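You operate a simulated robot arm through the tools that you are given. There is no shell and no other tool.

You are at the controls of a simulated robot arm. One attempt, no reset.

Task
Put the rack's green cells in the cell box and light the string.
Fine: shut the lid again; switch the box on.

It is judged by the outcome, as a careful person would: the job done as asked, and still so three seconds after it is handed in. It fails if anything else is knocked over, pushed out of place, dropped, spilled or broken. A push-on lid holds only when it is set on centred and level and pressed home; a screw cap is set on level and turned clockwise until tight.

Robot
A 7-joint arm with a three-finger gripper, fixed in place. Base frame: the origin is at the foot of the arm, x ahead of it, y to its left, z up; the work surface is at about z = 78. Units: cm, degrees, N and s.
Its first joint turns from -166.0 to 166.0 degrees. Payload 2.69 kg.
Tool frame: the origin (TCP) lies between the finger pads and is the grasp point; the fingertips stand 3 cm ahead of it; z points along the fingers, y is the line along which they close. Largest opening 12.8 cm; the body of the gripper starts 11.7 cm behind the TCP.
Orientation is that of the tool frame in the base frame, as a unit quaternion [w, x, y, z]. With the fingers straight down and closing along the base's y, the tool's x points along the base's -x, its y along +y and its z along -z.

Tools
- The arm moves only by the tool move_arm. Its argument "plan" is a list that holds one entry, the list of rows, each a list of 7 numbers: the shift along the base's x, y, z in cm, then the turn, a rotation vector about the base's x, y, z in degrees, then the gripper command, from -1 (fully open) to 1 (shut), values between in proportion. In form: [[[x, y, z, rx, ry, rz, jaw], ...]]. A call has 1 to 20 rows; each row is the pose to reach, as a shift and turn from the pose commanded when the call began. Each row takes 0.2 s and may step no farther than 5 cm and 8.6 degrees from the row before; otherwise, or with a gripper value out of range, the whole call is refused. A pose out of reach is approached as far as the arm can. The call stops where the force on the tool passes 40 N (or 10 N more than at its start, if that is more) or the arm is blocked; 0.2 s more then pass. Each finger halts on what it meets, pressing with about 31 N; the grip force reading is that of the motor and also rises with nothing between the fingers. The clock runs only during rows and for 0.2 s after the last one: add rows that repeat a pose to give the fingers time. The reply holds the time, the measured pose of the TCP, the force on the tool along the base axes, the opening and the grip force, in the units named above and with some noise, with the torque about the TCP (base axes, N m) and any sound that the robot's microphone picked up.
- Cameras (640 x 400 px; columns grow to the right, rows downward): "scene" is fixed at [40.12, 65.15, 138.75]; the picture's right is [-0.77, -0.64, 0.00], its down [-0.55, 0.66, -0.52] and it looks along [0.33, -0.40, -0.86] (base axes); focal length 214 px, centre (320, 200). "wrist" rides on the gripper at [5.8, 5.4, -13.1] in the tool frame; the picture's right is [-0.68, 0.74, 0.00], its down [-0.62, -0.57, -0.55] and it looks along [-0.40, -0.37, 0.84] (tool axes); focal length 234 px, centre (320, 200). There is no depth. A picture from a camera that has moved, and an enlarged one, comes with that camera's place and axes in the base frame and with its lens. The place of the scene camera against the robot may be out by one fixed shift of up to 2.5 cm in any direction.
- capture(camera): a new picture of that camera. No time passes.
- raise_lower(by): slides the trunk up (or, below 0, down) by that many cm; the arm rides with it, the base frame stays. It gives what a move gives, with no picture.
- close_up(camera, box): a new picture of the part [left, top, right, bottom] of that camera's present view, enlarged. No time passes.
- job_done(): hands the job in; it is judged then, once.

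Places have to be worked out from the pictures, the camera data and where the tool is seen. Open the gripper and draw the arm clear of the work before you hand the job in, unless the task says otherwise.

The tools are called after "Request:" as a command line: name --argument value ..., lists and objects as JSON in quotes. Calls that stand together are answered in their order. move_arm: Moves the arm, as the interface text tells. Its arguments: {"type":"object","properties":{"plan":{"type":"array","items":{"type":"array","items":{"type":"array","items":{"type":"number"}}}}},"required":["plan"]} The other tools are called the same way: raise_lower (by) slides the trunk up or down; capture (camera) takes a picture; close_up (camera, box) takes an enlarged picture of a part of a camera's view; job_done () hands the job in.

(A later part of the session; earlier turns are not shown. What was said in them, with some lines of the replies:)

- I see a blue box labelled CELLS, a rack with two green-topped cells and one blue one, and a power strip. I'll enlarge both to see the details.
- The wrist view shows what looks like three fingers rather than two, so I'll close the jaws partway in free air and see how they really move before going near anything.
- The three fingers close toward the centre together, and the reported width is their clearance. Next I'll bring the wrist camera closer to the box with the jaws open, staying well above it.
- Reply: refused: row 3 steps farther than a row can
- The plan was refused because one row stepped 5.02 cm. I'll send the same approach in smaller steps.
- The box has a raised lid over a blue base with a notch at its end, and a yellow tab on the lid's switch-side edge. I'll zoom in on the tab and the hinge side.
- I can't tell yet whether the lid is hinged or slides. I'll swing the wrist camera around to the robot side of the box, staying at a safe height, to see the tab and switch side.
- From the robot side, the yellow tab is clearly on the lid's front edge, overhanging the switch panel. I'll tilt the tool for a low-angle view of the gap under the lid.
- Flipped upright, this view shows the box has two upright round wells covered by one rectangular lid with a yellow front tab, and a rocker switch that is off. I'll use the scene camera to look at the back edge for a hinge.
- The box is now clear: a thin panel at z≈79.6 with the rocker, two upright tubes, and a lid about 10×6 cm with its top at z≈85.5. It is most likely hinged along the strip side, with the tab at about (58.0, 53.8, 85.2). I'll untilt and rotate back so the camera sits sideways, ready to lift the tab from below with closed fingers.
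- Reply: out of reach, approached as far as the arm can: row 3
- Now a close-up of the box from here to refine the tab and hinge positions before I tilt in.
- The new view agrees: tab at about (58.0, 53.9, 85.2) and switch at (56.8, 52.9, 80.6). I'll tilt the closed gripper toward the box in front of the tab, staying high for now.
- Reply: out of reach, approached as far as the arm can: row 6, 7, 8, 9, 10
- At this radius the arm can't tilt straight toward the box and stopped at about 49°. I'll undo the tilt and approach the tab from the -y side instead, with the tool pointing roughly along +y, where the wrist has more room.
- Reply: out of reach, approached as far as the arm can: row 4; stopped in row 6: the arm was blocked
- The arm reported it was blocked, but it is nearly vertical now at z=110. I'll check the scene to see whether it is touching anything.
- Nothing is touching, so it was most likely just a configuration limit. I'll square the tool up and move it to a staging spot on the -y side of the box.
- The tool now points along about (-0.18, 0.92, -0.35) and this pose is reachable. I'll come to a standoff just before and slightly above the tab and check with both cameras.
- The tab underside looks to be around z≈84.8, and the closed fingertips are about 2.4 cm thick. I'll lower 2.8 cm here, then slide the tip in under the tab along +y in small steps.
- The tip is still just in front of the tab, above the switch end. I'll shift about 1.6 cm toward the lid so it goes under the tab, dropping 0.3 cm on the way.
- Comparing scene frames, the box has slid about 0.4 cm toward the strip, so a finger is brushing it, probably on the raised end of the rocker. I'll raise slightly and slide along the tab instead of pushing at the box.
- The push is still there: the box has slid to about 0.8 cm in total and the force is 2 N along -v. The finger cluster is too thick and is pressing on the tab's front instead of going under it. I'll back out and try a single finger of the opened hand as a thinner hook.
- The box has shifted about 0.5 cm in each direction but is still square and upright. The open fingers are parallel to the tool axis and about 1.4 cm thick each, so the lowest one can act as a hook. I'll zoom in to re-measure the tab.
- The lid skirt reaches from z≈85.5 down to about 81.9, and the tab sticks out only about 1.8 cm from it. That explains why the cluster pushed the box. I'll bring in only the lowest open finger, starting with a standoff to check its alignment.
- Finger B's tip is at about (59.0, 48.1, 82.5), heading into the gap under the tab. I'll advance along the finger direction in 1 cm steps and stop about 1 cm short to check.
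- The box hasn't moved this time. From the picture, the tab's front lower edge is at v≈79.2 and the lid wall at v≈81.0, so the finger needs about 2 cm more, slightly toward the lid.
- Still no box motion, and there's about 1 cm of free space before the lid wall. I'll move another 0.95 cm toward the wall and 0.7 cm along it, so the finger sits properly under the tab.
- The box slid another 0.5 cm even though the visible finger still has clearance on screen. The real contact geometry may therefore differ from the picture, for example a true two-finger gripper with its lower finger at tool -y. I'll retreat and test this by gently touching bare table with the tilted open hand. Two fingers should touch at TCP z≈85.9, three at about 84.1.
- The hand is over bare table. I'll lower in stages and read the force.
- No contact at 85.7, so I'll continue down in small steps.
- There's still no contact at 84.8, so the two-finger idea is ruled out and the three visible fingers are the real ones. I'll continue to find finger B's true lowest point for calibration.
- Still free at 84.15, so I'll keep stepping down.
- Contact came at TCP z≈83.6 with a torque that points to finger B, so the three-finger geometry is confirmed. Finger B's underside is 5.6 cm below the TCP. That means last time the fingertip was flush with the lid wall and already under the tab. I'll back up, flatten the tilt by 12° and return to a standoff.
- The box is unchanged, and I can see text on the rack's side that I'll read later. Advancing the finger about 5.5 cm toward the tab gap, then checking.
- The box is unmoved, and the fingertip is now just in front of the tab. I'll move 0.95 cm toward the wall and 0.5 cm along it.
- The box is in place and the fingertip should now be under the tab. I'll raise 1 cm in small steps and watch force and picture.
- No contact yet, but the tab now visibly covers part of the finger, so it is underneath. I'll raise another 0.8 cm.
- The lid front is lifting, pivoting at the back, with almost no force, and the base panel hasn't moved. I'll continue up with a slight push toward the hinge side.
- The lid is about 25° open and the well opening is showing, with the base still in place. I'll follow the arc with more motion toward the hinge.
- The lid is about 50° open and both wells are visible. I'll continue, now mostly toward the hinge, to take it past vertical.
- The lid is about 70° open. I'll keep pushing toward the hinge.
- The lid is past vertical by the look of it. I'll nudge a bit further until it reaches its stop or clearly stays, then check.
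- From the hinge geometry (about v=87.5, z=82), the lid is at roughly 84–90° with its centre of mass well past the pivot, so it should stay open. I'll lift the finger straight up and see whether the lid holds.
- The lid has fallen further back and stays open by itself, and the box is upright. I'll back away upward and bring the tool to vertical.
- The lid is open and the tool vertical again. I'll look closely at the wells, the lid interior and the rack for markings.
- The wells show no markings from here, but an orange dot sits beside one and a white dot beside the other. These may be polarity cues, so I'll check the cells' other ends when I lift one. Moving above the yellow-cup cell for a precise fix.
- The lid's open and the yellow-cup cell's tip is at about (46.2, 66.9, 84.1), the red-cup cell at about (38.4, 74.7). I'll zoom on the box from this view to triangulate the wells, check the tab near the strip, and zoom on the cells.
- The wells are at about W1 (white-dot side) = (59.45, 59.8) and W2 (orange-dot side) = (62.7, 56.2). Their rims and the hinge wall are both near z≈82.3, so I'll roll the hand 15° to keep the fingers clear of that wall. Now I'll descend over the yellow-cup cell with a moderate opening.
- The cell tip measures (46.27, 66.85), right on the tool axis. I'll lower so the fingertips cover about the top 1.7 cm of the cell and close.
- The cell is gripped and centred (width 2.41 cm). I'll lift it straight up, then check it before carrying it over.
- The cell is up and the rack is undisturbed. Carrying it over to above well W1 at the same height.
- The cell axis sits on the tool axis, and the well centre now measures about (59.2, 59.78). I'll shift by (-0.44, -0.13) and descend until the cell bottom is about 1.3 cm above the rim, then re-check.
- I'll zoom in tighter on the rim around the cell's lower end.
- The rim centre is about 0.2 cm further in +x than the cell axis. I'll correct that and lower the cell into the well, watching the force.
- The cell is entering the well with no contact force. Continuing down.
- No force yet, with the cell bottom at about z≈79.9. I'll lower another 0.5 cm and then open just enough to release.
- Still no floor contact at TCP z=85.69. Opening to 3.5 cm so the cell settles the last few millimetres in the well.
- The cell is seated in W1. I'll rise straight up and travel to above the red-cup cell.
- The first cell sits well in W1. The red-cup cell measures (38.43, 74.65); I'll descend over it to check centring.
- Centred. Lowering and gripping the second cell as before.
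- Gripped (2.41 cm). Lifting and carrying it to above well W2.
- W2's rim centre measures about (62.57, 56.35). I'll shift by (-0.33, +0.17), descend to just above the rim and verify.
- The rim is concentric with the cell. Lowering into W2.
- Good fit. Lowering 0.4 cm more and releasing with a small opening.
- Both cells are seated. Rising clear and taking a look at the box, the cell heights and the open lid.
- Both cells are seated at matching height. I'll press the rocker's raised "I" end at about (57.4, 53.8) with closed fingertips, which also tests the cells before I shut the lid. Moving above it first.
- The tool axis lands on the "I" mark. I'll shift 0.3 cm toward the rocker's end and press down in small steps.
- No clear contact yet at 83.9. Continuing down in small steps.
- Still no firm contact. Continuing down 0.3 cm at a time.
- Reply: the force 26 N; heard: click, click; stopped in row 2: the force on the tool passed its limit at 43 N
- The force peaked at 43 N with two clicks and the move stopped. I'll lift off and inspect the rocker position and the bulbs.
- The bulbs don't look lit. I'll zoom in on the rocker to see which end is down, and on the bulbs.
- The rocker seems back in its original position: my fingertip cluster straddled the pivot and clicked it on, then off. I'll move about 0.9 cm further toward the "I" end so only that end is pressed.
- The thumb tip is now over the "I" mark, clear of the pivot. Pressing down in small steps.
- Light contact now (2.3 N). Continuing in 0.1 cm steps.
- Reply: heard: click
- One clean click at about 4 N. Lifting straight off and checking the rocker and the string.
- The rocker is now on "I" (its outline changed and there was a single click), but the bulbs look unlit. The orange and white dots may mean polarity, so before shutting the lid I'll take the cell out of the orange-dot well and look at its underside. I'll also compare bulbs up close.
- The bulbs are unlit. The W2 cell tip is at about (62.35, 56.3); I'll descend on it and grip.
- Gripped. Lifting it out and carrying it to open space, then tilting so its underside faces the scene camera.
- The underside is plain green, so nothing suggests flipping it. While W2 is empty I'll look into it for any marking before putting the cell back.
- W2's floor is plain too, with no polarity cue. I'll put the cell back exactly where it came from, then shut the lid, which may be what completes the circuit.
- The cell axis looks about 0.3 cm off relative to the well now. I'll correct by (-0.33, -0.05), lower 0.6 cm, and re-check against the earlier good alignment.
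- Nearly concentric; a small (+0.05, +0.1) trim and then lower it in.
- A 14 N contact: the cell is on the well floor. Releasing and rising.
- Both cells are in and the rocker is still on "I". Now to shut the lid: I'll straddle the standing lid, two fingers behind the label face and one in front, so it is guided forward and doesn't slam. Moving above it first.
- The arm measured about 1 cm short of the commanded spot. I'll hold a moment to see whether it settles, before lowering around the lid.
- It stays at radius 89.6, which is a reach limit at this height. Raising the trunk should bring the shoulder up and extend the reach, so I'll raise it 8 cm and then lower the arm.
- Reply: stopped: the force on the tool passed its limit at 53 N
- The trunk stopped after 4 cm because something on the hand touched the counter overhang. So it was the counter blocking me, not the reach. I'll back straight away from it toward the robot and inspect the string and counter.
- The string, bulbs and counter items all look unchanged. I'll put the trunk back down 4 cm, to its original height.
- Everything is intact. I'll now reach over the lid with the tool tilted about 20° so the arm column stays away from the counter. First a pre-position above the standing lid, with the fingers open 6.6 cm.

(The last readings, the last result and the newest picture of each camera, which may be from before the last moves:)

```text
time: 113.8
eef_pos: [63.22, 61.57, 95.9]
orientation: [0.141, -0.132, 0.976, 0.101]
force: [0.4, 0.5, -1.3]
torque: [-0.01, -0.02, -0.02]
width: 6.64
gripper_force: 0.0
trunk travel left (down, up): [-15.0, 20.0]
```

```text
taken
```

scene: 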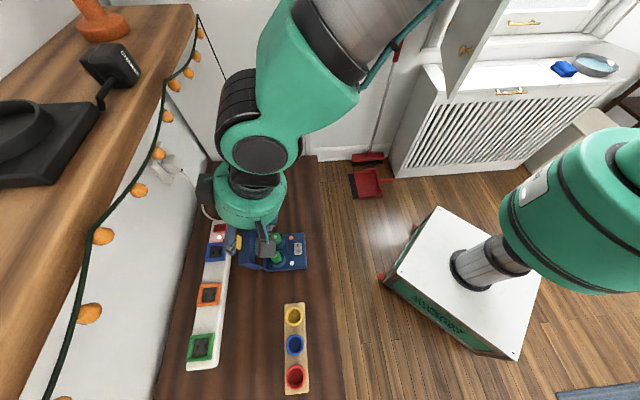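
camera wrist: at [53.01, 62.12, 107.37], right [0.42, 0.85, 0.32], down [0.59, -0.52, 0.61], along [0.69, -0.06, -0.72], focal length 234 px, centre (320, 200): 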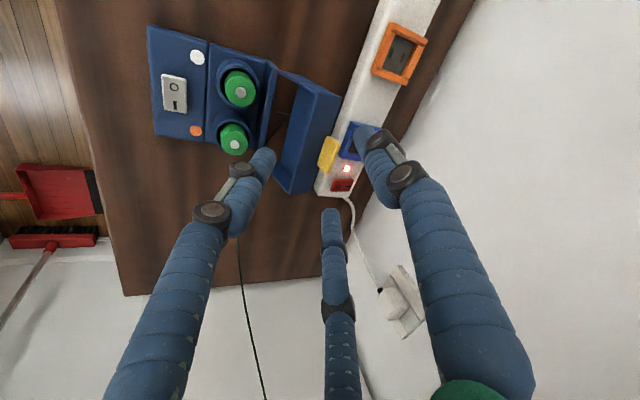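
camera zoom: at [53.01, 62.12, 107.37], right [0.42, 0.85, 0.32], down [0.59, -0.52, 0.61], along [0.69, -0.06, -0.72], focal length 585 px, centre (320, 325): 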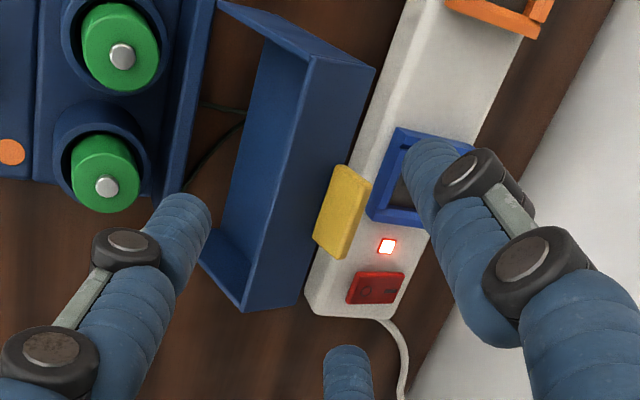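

The geometry checks out: the tab is at (65.5, 63.7), between the front finger and the two rear ones. I'll descend along the tool axis so the rear fingers go behind the label face.

Request:
move_arm --plan '[[[0.3, 0.28, -1.1, 0, 0, 0, -0.03], [0.6, 0.56, -2.2, 0, 0, 0, -0.03], [0.9, 0.84, -3.3, 0, 0, 0, -0.03], [1.2, 1.12, -4.4, 0, 0, 0, -0.03], [1.45, 1.37, -5.5, 0, 0, 0, -0.03], [1.45, 1.37, -5.5, 0, 0, 0, -0.03]]]'

Request:
close_up --camera "wrist" --box '[230, 70, 410, 230]'

Request:
close_up --camera "scene" --box '[205, 195, 325, 285]'

```text
time: 115.2
eef_pos: [64.67, 62.75, 90.3]
orientation: [0.141, -0.131, 0.976, 0.102]
force: [-0.7, 1.2, 0.5]
torque: [-0.02, 0.01, -0.02]
width: 6.57
gripper_force: 0.0
trunk travel left (down, up): [-15.0, 20.0]
```

```text
2.50 times, centred on (320, 150) of wrist
camera zoom: at [54.39, 63.42, 101.73], right [0.42, 0.85, 0.32], down [0.59, -0.52, 0.61], along [0.69, -0.06, -0.72], focal length 585 px, centre (320, 325)
```

zoom: 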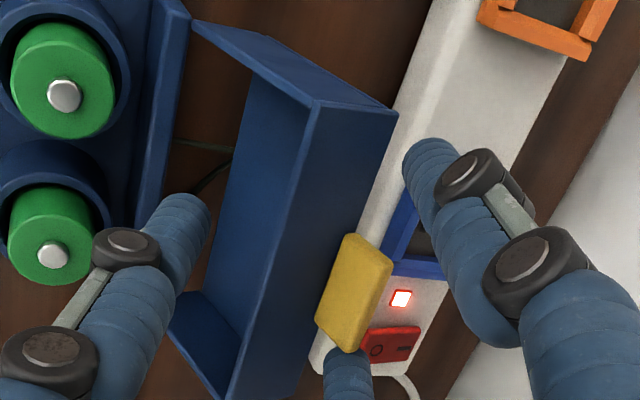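

```text
4.44 times, centred on (265, 240) of scene
camera zoom: at [40.12, 65.15, 138.75], right [-0.77, -0.64, 0.0], down [-0.55, 0.66, -0.52], along [0.33, -0.4, -0.86], focal length 953 px, centre (564, 22)
```

zoom: 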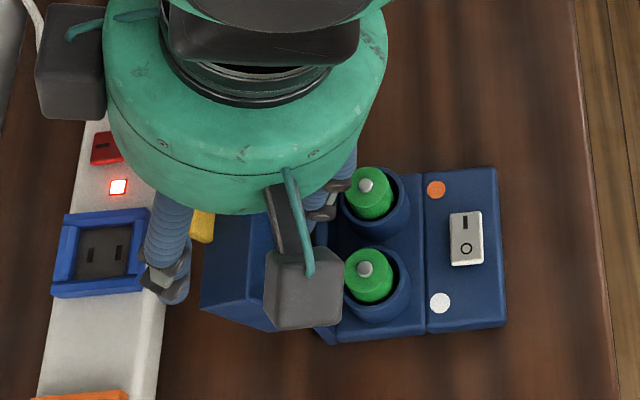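

Both rear fingers are behind the lid and the front finger is inside its mouth, with no contact. Now drawing the lid forward slowly.

Request:
move_arm --plan '[[[-0.36, -0.35, 0, 0, 0, 0, -0.03], [-0.72, -0.7, 0, 0, 0, 0, -0.03], [-1.08, -1.05, 0, 0, 0, 0, -0.03], [-1.44, -1.4, 0, 0, 0, 0, -0.03], [-1.8, -1.75, 0, 0, 0, 0, -0.03], [-1.8, -1.75, 0, 0, 0, 0, -0.03]]]'

Request:
close_up --camera "wrist" --box '[230, 70, 410, 230]'

Request:
close_up --camera "scene" --box '[205, 195, 325, 285]'

```text
time: 116.7
eef_pos: [62.75, 61.08, 90.38]
orientation: [0.141, -0.13, 0.976, 0.101]
force: [0.3, 0.1, -0.3]
torque: [-0.02, -0.03, 0.02]
width: 6.57
gripper_force: 0.0
trunk travel left (down, up): [-15.0, 20.0]
```

```text
2.50 times, centred on (320, 150) of wrist
camera zoom: at [52.56, 61.63, 101.76], right [0.42, 0.85, 0.32], down [0.59, -0.52, 0.61], along [0.69, -0.06, -0.72], focal length 585 px, centre (320, 325)
```

zoom: 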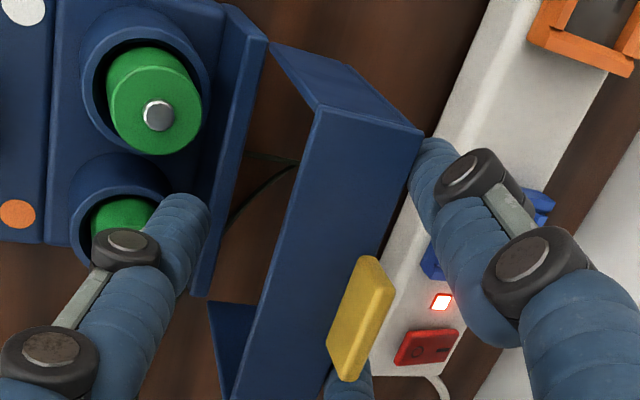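

```text
4.44 times, centred on (265, 240) of scene
camera zoom: at [40.12, 65.15, 138.75], right [-0.77, -0.64, 0.0], down [-0.55, 0.66, -0.52], along [0.33, -0.4, -0.86], focal length 953 px, centre (564, 22)
```

zoom: 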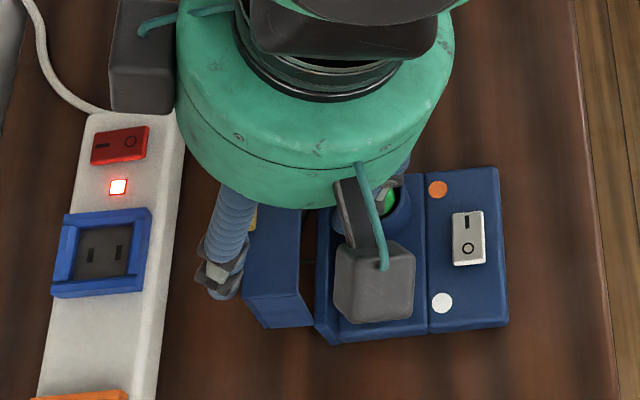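

The lid is coming forward with negligible force and the base is holding. Continuing.

Request:
move_arm --plan '[[[-0.36, -0.35, 0, 0, 0, 0, -0.03], [-0.72, -0.7, 0, 0, 0, 0, -0.03], [-1.08, -1.05, 0, 0, 0, 0, -0.03], [-1.44, -1.4, 0, 0, 0, 0, -0.03], [-1.44, -1.4, 0, 0, 0, 0, -0.03]]]'

Request:
close_up --camera "wrist" --box '[230, 70, 410, 230]'

Request:
close_up --camera "scene" --box '[205, 195, 325, 285]'

```text
time: 117.8
eef_pos: [61.33, 59.63, 90.42]
orientation: [0.141, -0.131, 0.976, 0.102]
force: [-0.1, 0.3, 1.1]
torque: [0.01, 0.0, -0.03]
width: 6.6
gripper_force: 0.1
trunk travel left (down, up): [-15.0, 20.0]
```

```text
2.50 times, centred on (320, 150) of wrist
camera zoom: at [51.15, 60.25, 101.82], right [0.42, 0.85, 0.32], down [0.59, -0.52, 0.61], along [0.69, -0.06, -0.72], focal length 585 px, centre (320, 325)
```

zoom: 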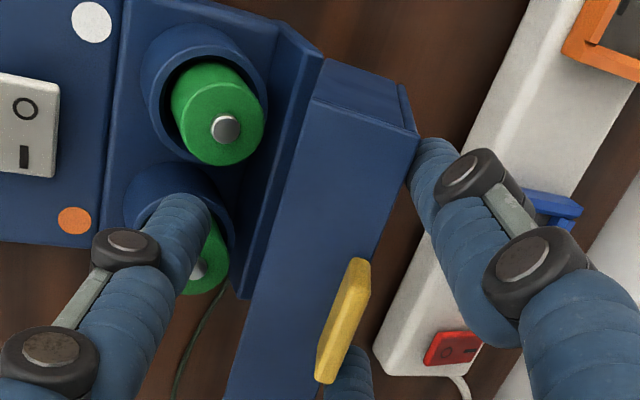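

```text
4.44 times, centred on (265, 240) of scene
camera zoom: at [40.12, 65.15, 138.75], right [-0.77, -0.64, 0.0], down [-0.55, 0.66, -0.52], along [0.33, -0.4, -0.86], focal length 953 px, centre (564, 22)
```

zoom: 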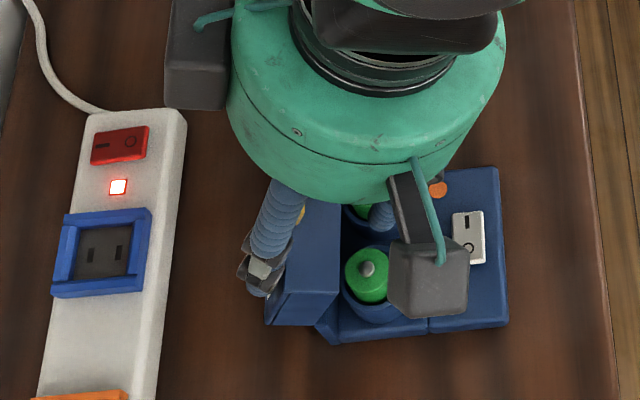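

Continuing forward.

Request:
move_arm --plan '[[[-0.36, -0.35, 0, 0, 0, 0, -0.03], [-0.72, -0.7, 0, 0, 0, 0, -0.03], [-1.08, -1.05, 0, 0, 0, 0, -0.03], [-1.08, -1.05, 0, 0, 0, 0, -0.03]]]'

Request:
close_up --camera "wrist" --box '[230, 70, 410, 230]'

Request:
close_up --camera "scene" --box '[205, 195, 325, 285]'

```text
time: 118.8
eef_pos: [60.15, 58.8, 90.15]
orientation: [0.141, -0.132, 0.976, 0.103]
force: [0.1, -0.1, 0.4]
torque: [0.01, 0.03, -0.01]
width: 6.59
gripper_force: 0.1
trunk travel left (down, up): [-15.0, 20.0]
```

```text
2.50 times, centred on (320, 150) of wrist
camera zoom: at [50.02, 59.26, 101.76], right [0.42, 0.85, 0.32], down [0.59, -0.52, 0.61], along [0.69, -0.06, -0.72], focal length 585 px, centre (320, 325)
```

zoom: 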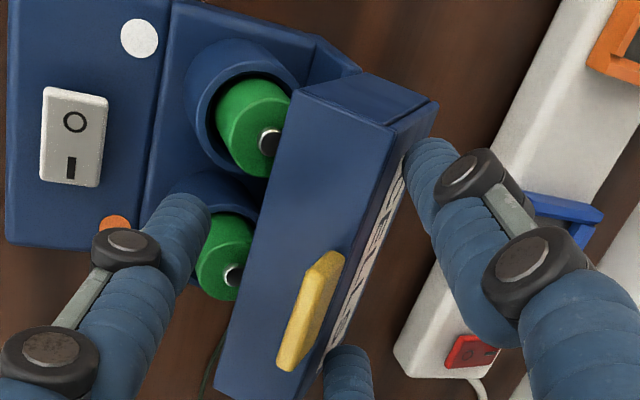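

```text
4.44 times, centred on (265, 240) of scene
camera zoom: at [40.12, 65.15, 138.75], right [-0.77, -0.64, 0.0], down [-0.55, 0.66, -0.52], along [0.33, -0.4, -0.86], focal length 953 px, centre (564, 22)
```

zoom: 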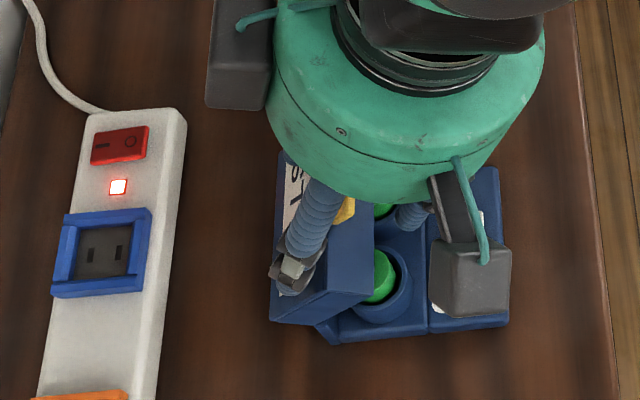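

The label is showing now, at about 55–60°. Continuing forward with the front finger leading.

Request:
move_arm --plan '[[[-0.36, -0.35, 0, 0, 0, 0, -0.03], [-0.72, -0.7, 0, 0, 0, 0, -0.03], [-1.08, -1.05, 0, 0, 0, 0, -0.03], [-1.44, -1.4, 0, 0, 0, 0, -0.03], [-1.44, -1.4, 0, 0, 0, 0, -0.03]]]'

Request:
close_up --camera "wrist" --box '[230, 70, 410, 230]'

Request:
close_up --camera "scene" --box '[205, 195, 325, 285]'

```text
time: 120.0
eef_pos: [58.87, 57.2, 90.39]
orientation: [0.142, -0.132, 0.976, 0.102]
force: [0.3, 0.2, 0.4]
torque: [-0.02, 0.01, -0.03]
width: 6.58
gripper_force: 0.0
trunk travel left (down, up): [-15.0, 20.0]
```

```text
2.50 times, centred on (320, 150) of wrist
camera zoom: at [48.6, 57.8, 101.78], right [0.42, 0.85, 0.32], down [0.59, -0.52, 0.61], along [0.69, -0.06, -0.72], focal length 585 px, centre (320, 325)
```

zoom: 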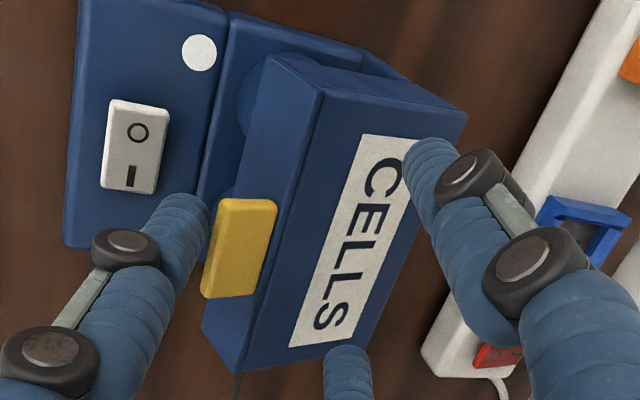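

```text
4.44 times, centred on (265, 240) of scene
camera zoom: at [40.12, 65.15, 138.75], right [-0.77, -0.64, 0.0], down [-0.55, 0.66, -0.52], along [0.33, -0.4, -0.86], focal length 953 px, centre (564, 22)
```

zoom: 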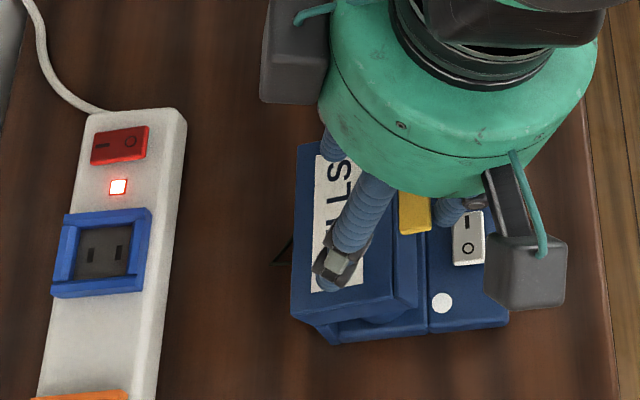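

The lid has come down to, or nearly to, closed. I'll move the front finger another 1.5 cm clear of the tab, then rise and inspect.

Request:
move_arm --plan '[[[-0.36, -0.35, 0, 0, 0, 0, -0.03], [-0.72, -0.7, 0, 0, 0, 0, -0.03], [-1.08, -1.05, 0, 0, 0, 0, -0.03], [-1.08, -1.05, 1.5, 0, 0, 0, -0.03], [-1.08, -1.05, 4, 0, 0, 0, -0.03], [-2, -2, 7.5, 0, 0, 0, -0.03], [-4, -4, 9.5, 0, 0, 0, -0.03], [-4, -4, 9.5, 0, 0, 0, -0.03]]]'

Request:
capture --camera "scene"

Request:
close_up --camera "scene" --box '[235, 205, 325, 280]'

Request:
capture --camera "wrist"

```text
time: 121.8
eef_pos: [54.78, 53.2, 100.01]
orientation: [0.142, -0.131, 0.976, 0.102]
force: [0.0, -0.2, 1.1]
torque: [0.01, -0.01, -0.02]
width: 6.59
gripper_force: 0.0
trunk travel left (down, up): [-15.0, 20.0]
```

```text
taken
```

scene: 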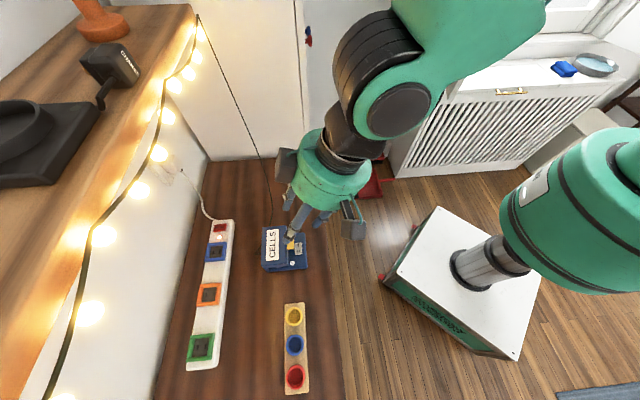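

```text
5.33 times, centred on (280, 242) of scene
camera zoom: at [40.12, 65.15, 138.75], right [-0.77, -0.64, 0.0], down [-0.55, 0.66, -0.52], along [0.33, -0.4, -0.86], focal length 1144 px, centre (533, -27)
```

zoom: 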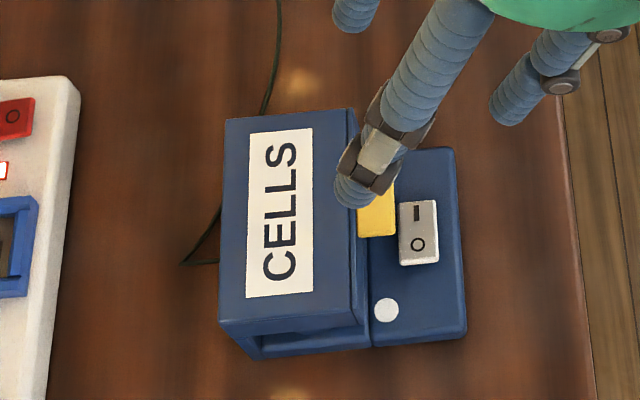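

```text
taken
camera wrist: at [44.58, 53.84, 111.37], right [0.42, 0.85, 0.32], down [0.59, -0.52, 0.61], along [0.69, -0.06, -0.72], focal length 234 px, centre (320, 200)
```

wrist: 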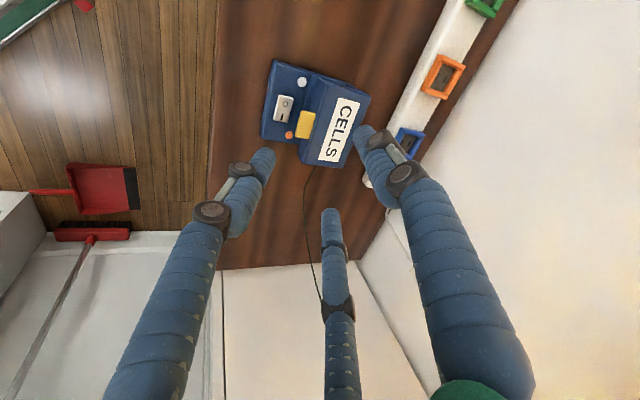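

The whole string is lit now that the lid is shut. I'll check closely that the lid sits fully home.

Request:
close_up --camera "wrist" --box '[250, 50, 390, 180]'

```text
3.08 times, centred on (320, 115) of wrist
camera zoom: at [44.58, 53.84, 111.37], right [0.42, 0.85, 0.32], down [0.59, -0.52, 0.61], along [0.69, -0.06, -0.72], focal length 720 px, centre (320, 462)
```

zoom: 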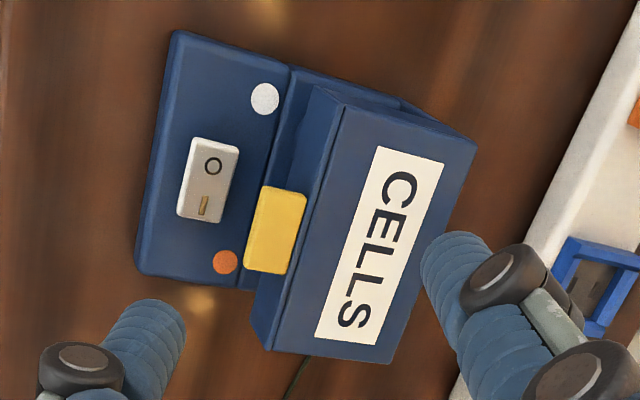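

The lid looks seated and the "I" mark is glowing. I'll bring the tool back to vertical, away from the box, and verify the lid's height from another angle.

Request:
move_arm --plan '[[[-1, -1.5, 1.5, -3.8, 3.9, 0, -0.3], [-2, -3, 3, -7.6, 7.8, 0, -0.6], [-3, -4.5, 4, -11.4, 11.7, 0, -1], [-4, -6, 5, -15.1, 15.6, 0, -1], [-4, -6, 5, -15.1, 15.6, 0, -1]]]'

Request:
capture --camera "wrist"

Request:
close_up --camera "scene" --box '[250, 212, 314, 276]'

Request:
capture --camera "scene"

```text
time: 123.0
eef_pos: [50.83, 47.13, 104.78]
orientation: [-0.01, -0.134, 0.991, -0.01]
force: [-0.7, 0.3, 1.0]
torque: [-0.03, -0.02, 0.04]
width: 12.82
gripper_force: 0.1
trunk travel left (down, up): [-15.0, 20.0]
```

```text
taken
camera wrist: at [43.89, 51.08, 118.12], right [0.46, 0.89, -0.03], down [0.75, -0.37, 0.54], along [0.47, -0.27, -0.84], focal length 234 px, centre (320, 200)
```

wrist: 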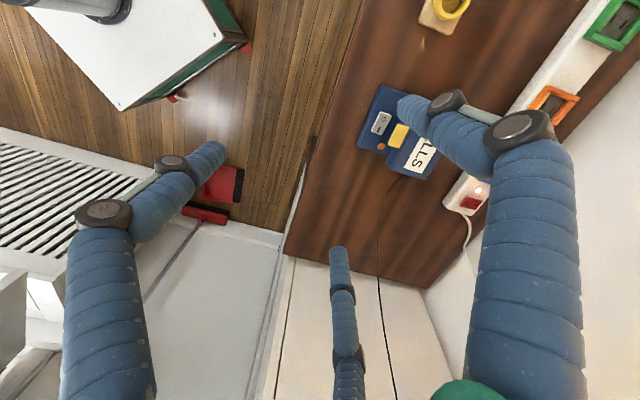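

```text
6.25 times, centred on (282, 244) of scene
camera zoom: at [40.12, 65.15, 138.75], right [-0.77, -0.64, 0.0], down [-0.55, 0.66, -0.52], along [0.33, -0.4, -0.86], focal length 1340 px, centre (558, -75)
```

zoom: 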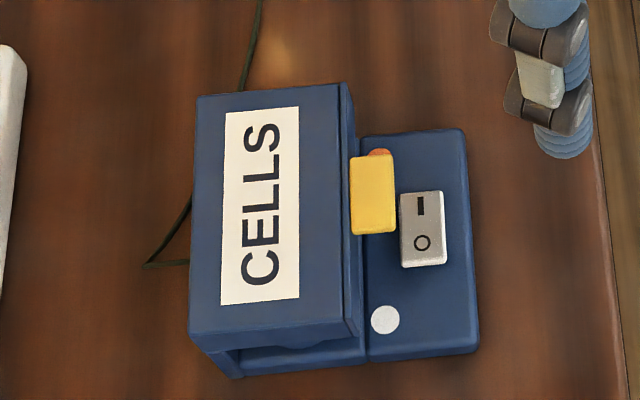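

```text
taken
```

scene: 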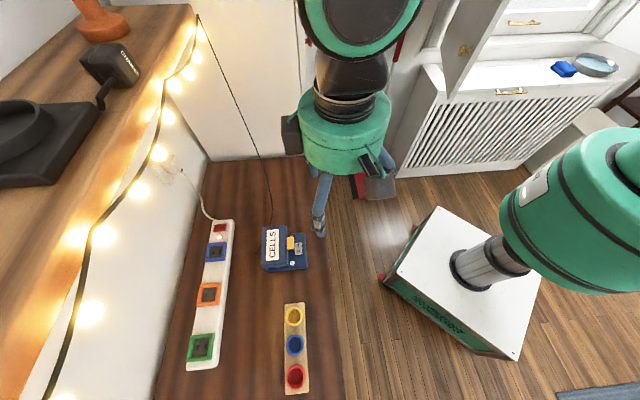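

All bulbs are glowing and everything else is in place. To be sure the lid is fully home, I'll touch its front half gently from above with closed fingertips; contact should come near TCP z≈88.5 if it's shut.

Request:
move_arm --plan '[[[2, 2.5, -1, 0, 0, 0, 0], [4, 5, -2, 0, 0, 0, 1], [6.2, 7.6, -4, 0, 0, 0, 1], [8.4, 10.2, -7, 0, 0, 0, 1], [8.4, 10.2, -11, 0, 0, 0, 1], [8.4, 10.2, -14.5, 0, 0, 0, 1], [8.4, 10.2, -14.5, 0, 0, 0, 1]]]'

Request:
close_up --camera "wrist" --box '[240, 80, 400, 220]'

```text
time: 124.7
eef_pos: [59.26, 57.55, 90.23]
orientation: [-0.011, -0.134, 0.991, -0.01]
force: [0.1, -0.6, 0.3]
torque: [-0.03, -0.01, 0.0]
width: 0.24
gripper_force: 31.4
trunk travel left (down, up): [-15.0, 20.0]
```

```text
2.86 times, centred on (320, 150) of wrist
camera zoom: at [52.39, 61.34, 103.46], right [0.46, 0.89, -0.03], down [0.75, -0.37, 0.54], along [0.47, -0.27, -0.84], focal length 669 px, centre (320, 343)
```

zoom: 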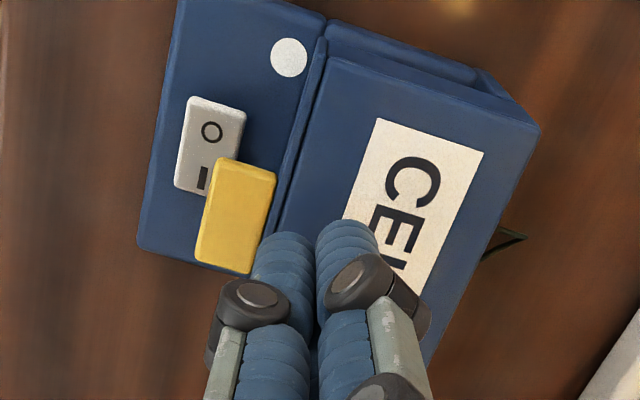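

The fingertips are above the lid's front-middle. Lowering gently in steps.

Request:
move_arm --plan '[[[0, 0, -0.5, 0, 0, 0, 1], [0, 0, -1.0, 0, 0, 0, 1], [0, 0, -1.3, 0, 0, 0, 1], [0, 0, -1.3, 0, 0, 0, 1]]]'

Request:
move_arm --plan '[[[0, 0, -0.15, 0, 0, 0, 1], [0, 0, -0.3, 0, 0, 0, 1], [0, 0, -0.3, 0, 0, 0, 1]]]'

```text
time: 125.7
eef_pos: [59.18, 57.44, 89.02]
orientation: [-0.009, -0.134, 0.991, -0.01]
force: [0.1, -0.2, 1.1]
torque: [0.0, 0.02, 0.01]
width: 0.23
gripper_force: 31.1
trunk travel left (down, up): [-15.0, 20.0]
```

```text
time: 126.5
eef_pos: [59.26, 57.4, 88.66]
orientation: [-0.01, -0.135, 0.991, -0.01]
force: [-0.1, 0.9, 0.0]
torque: [-0.01, 0.01, 0.01]
width: 0.21
gripper_force: 30.7
trunk travel left (down, up): [-15.0, 20.0]
```

Request:
move_arm --plan '[[[0, 0, -0.1, 0, 0, 0, 1], [0, 0, -0.2, 0, 0, 0, 1], [0, 0, -0.2, 0, 0, 0, 1]]]'

Request:
move_arm --plan '[[[0, 0, -0.1, 0, 0, 0, 1], [0, 0, -0.15, 0, 0, 0, 1], [0, 0, -0.15, 0, 0, 0, 1]]]'

```text
time: 127.2
eef_pos: [59.2, 57.36, 88.48]
orientation: [-0.011, -0.134, 0.991, -0.01]
force: [-0.3, 0.0, -0.5]
torque: [0.01, -0.05, 0.0]
width: 0.2
gripper_force: 30.5
trunk travel left (down, up): [-15.0, 20.0]
```

```text
time: 128.1
eef_pos: [59.3, 57.38, 88.28]
orientation: [-0.01, -0.135, 0.991, -0.01]
force: [-0.3, 0.7, 0.4]
torque: [0.01, 0.01, 0.03]
width: 0.21
gripper_force: 30.9
trunk travel left (down, up): [-15.0, 20.0]
```

No contact even at fingertip z≈85.3, so the lid top is no higher than when I found it and the lid is fully shut without pressing. I'll withdraw upward and away with the gripper open.

Request:
move_arm --plan '[[[0, 0, 2, 0, 0, 0, 1], [0, 0, 6, 0, 0, 0, 1], [-1, -2, 10, 0, 0, 0, 1], [-3, -5, 13, 0, 0, 0, 0.5], [-5, -8.5, 15, 0, 0, 0, 0], [-7, -12, 17, 0, 0, 0, -0.6], [-7, -12, 17, 0, 0, 0, -1], [-7, -12, 17, 0, 0, 0, -1]]]'

Request:
capture --camera "scene"

Request:
close_up --camera "scene" --box '[230, 200, 330, 400]'

```text
time: 129.8
eef_pos: [52.26, 45.41, 105.27]
orientation: [-0.011, -0.134, 0.991, -0.011]
force: [-0.6, 0.1, -1.4]
torque: [-0.01, 0.03, 0.0]
width: 12.8
gripper_force: 0.1
trunk travel left (down, up): [-15.0, 20.0]
```

```text
taken
```

scene: 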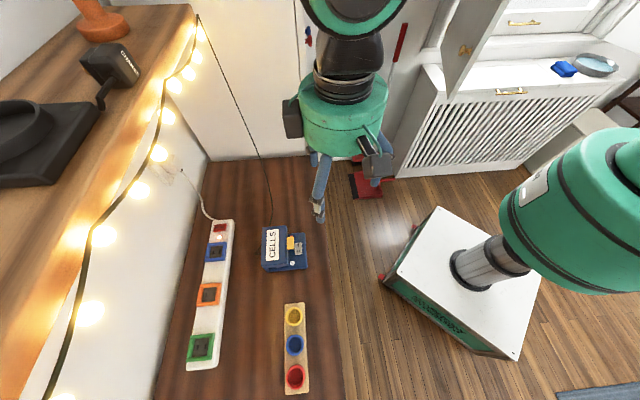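

```text
2.00 times, centred on (280, 300) of scene
camera zoom: at [40.12, 65.15, 138.75], right [-0.77, -0.64, 0.0], down [-0.55, 0.66, -0.52], along [0.33, -0.4, -0.86], focal length 429 px, centre (400, 0)
```

zoom: 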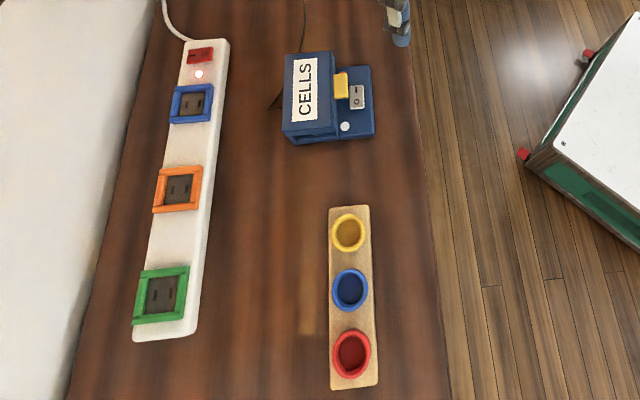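

The string is lit, the lid is shut, the rocker is on and both cells are in the box. The rack, strip and other things are where they were, and the arm is clear with the gripper open. Handing the job in.

Request:
job_done

```text
The job is handed in.
```

The string is lit. Both green cells are in the box, the lid is shut and the box is switched on. The arm is clear with the gripper open, and the job is handed in.

- **Box position:** the cell box slid roughly 1 cm toward the power strip while I worked the lid open. It is upright, and the rack and strip did not move.
- **Counter contact:** the hand bumped the counter overhang once, at about 53 N, while I was positioning to shut the lid. I backed off, and the string, bulbs and counter items looked unchanged afterwards.
- **Rocker switch:** my first press clicked it on and straight back off. A second press left it on. The bulbs only came on once the lid was shut.
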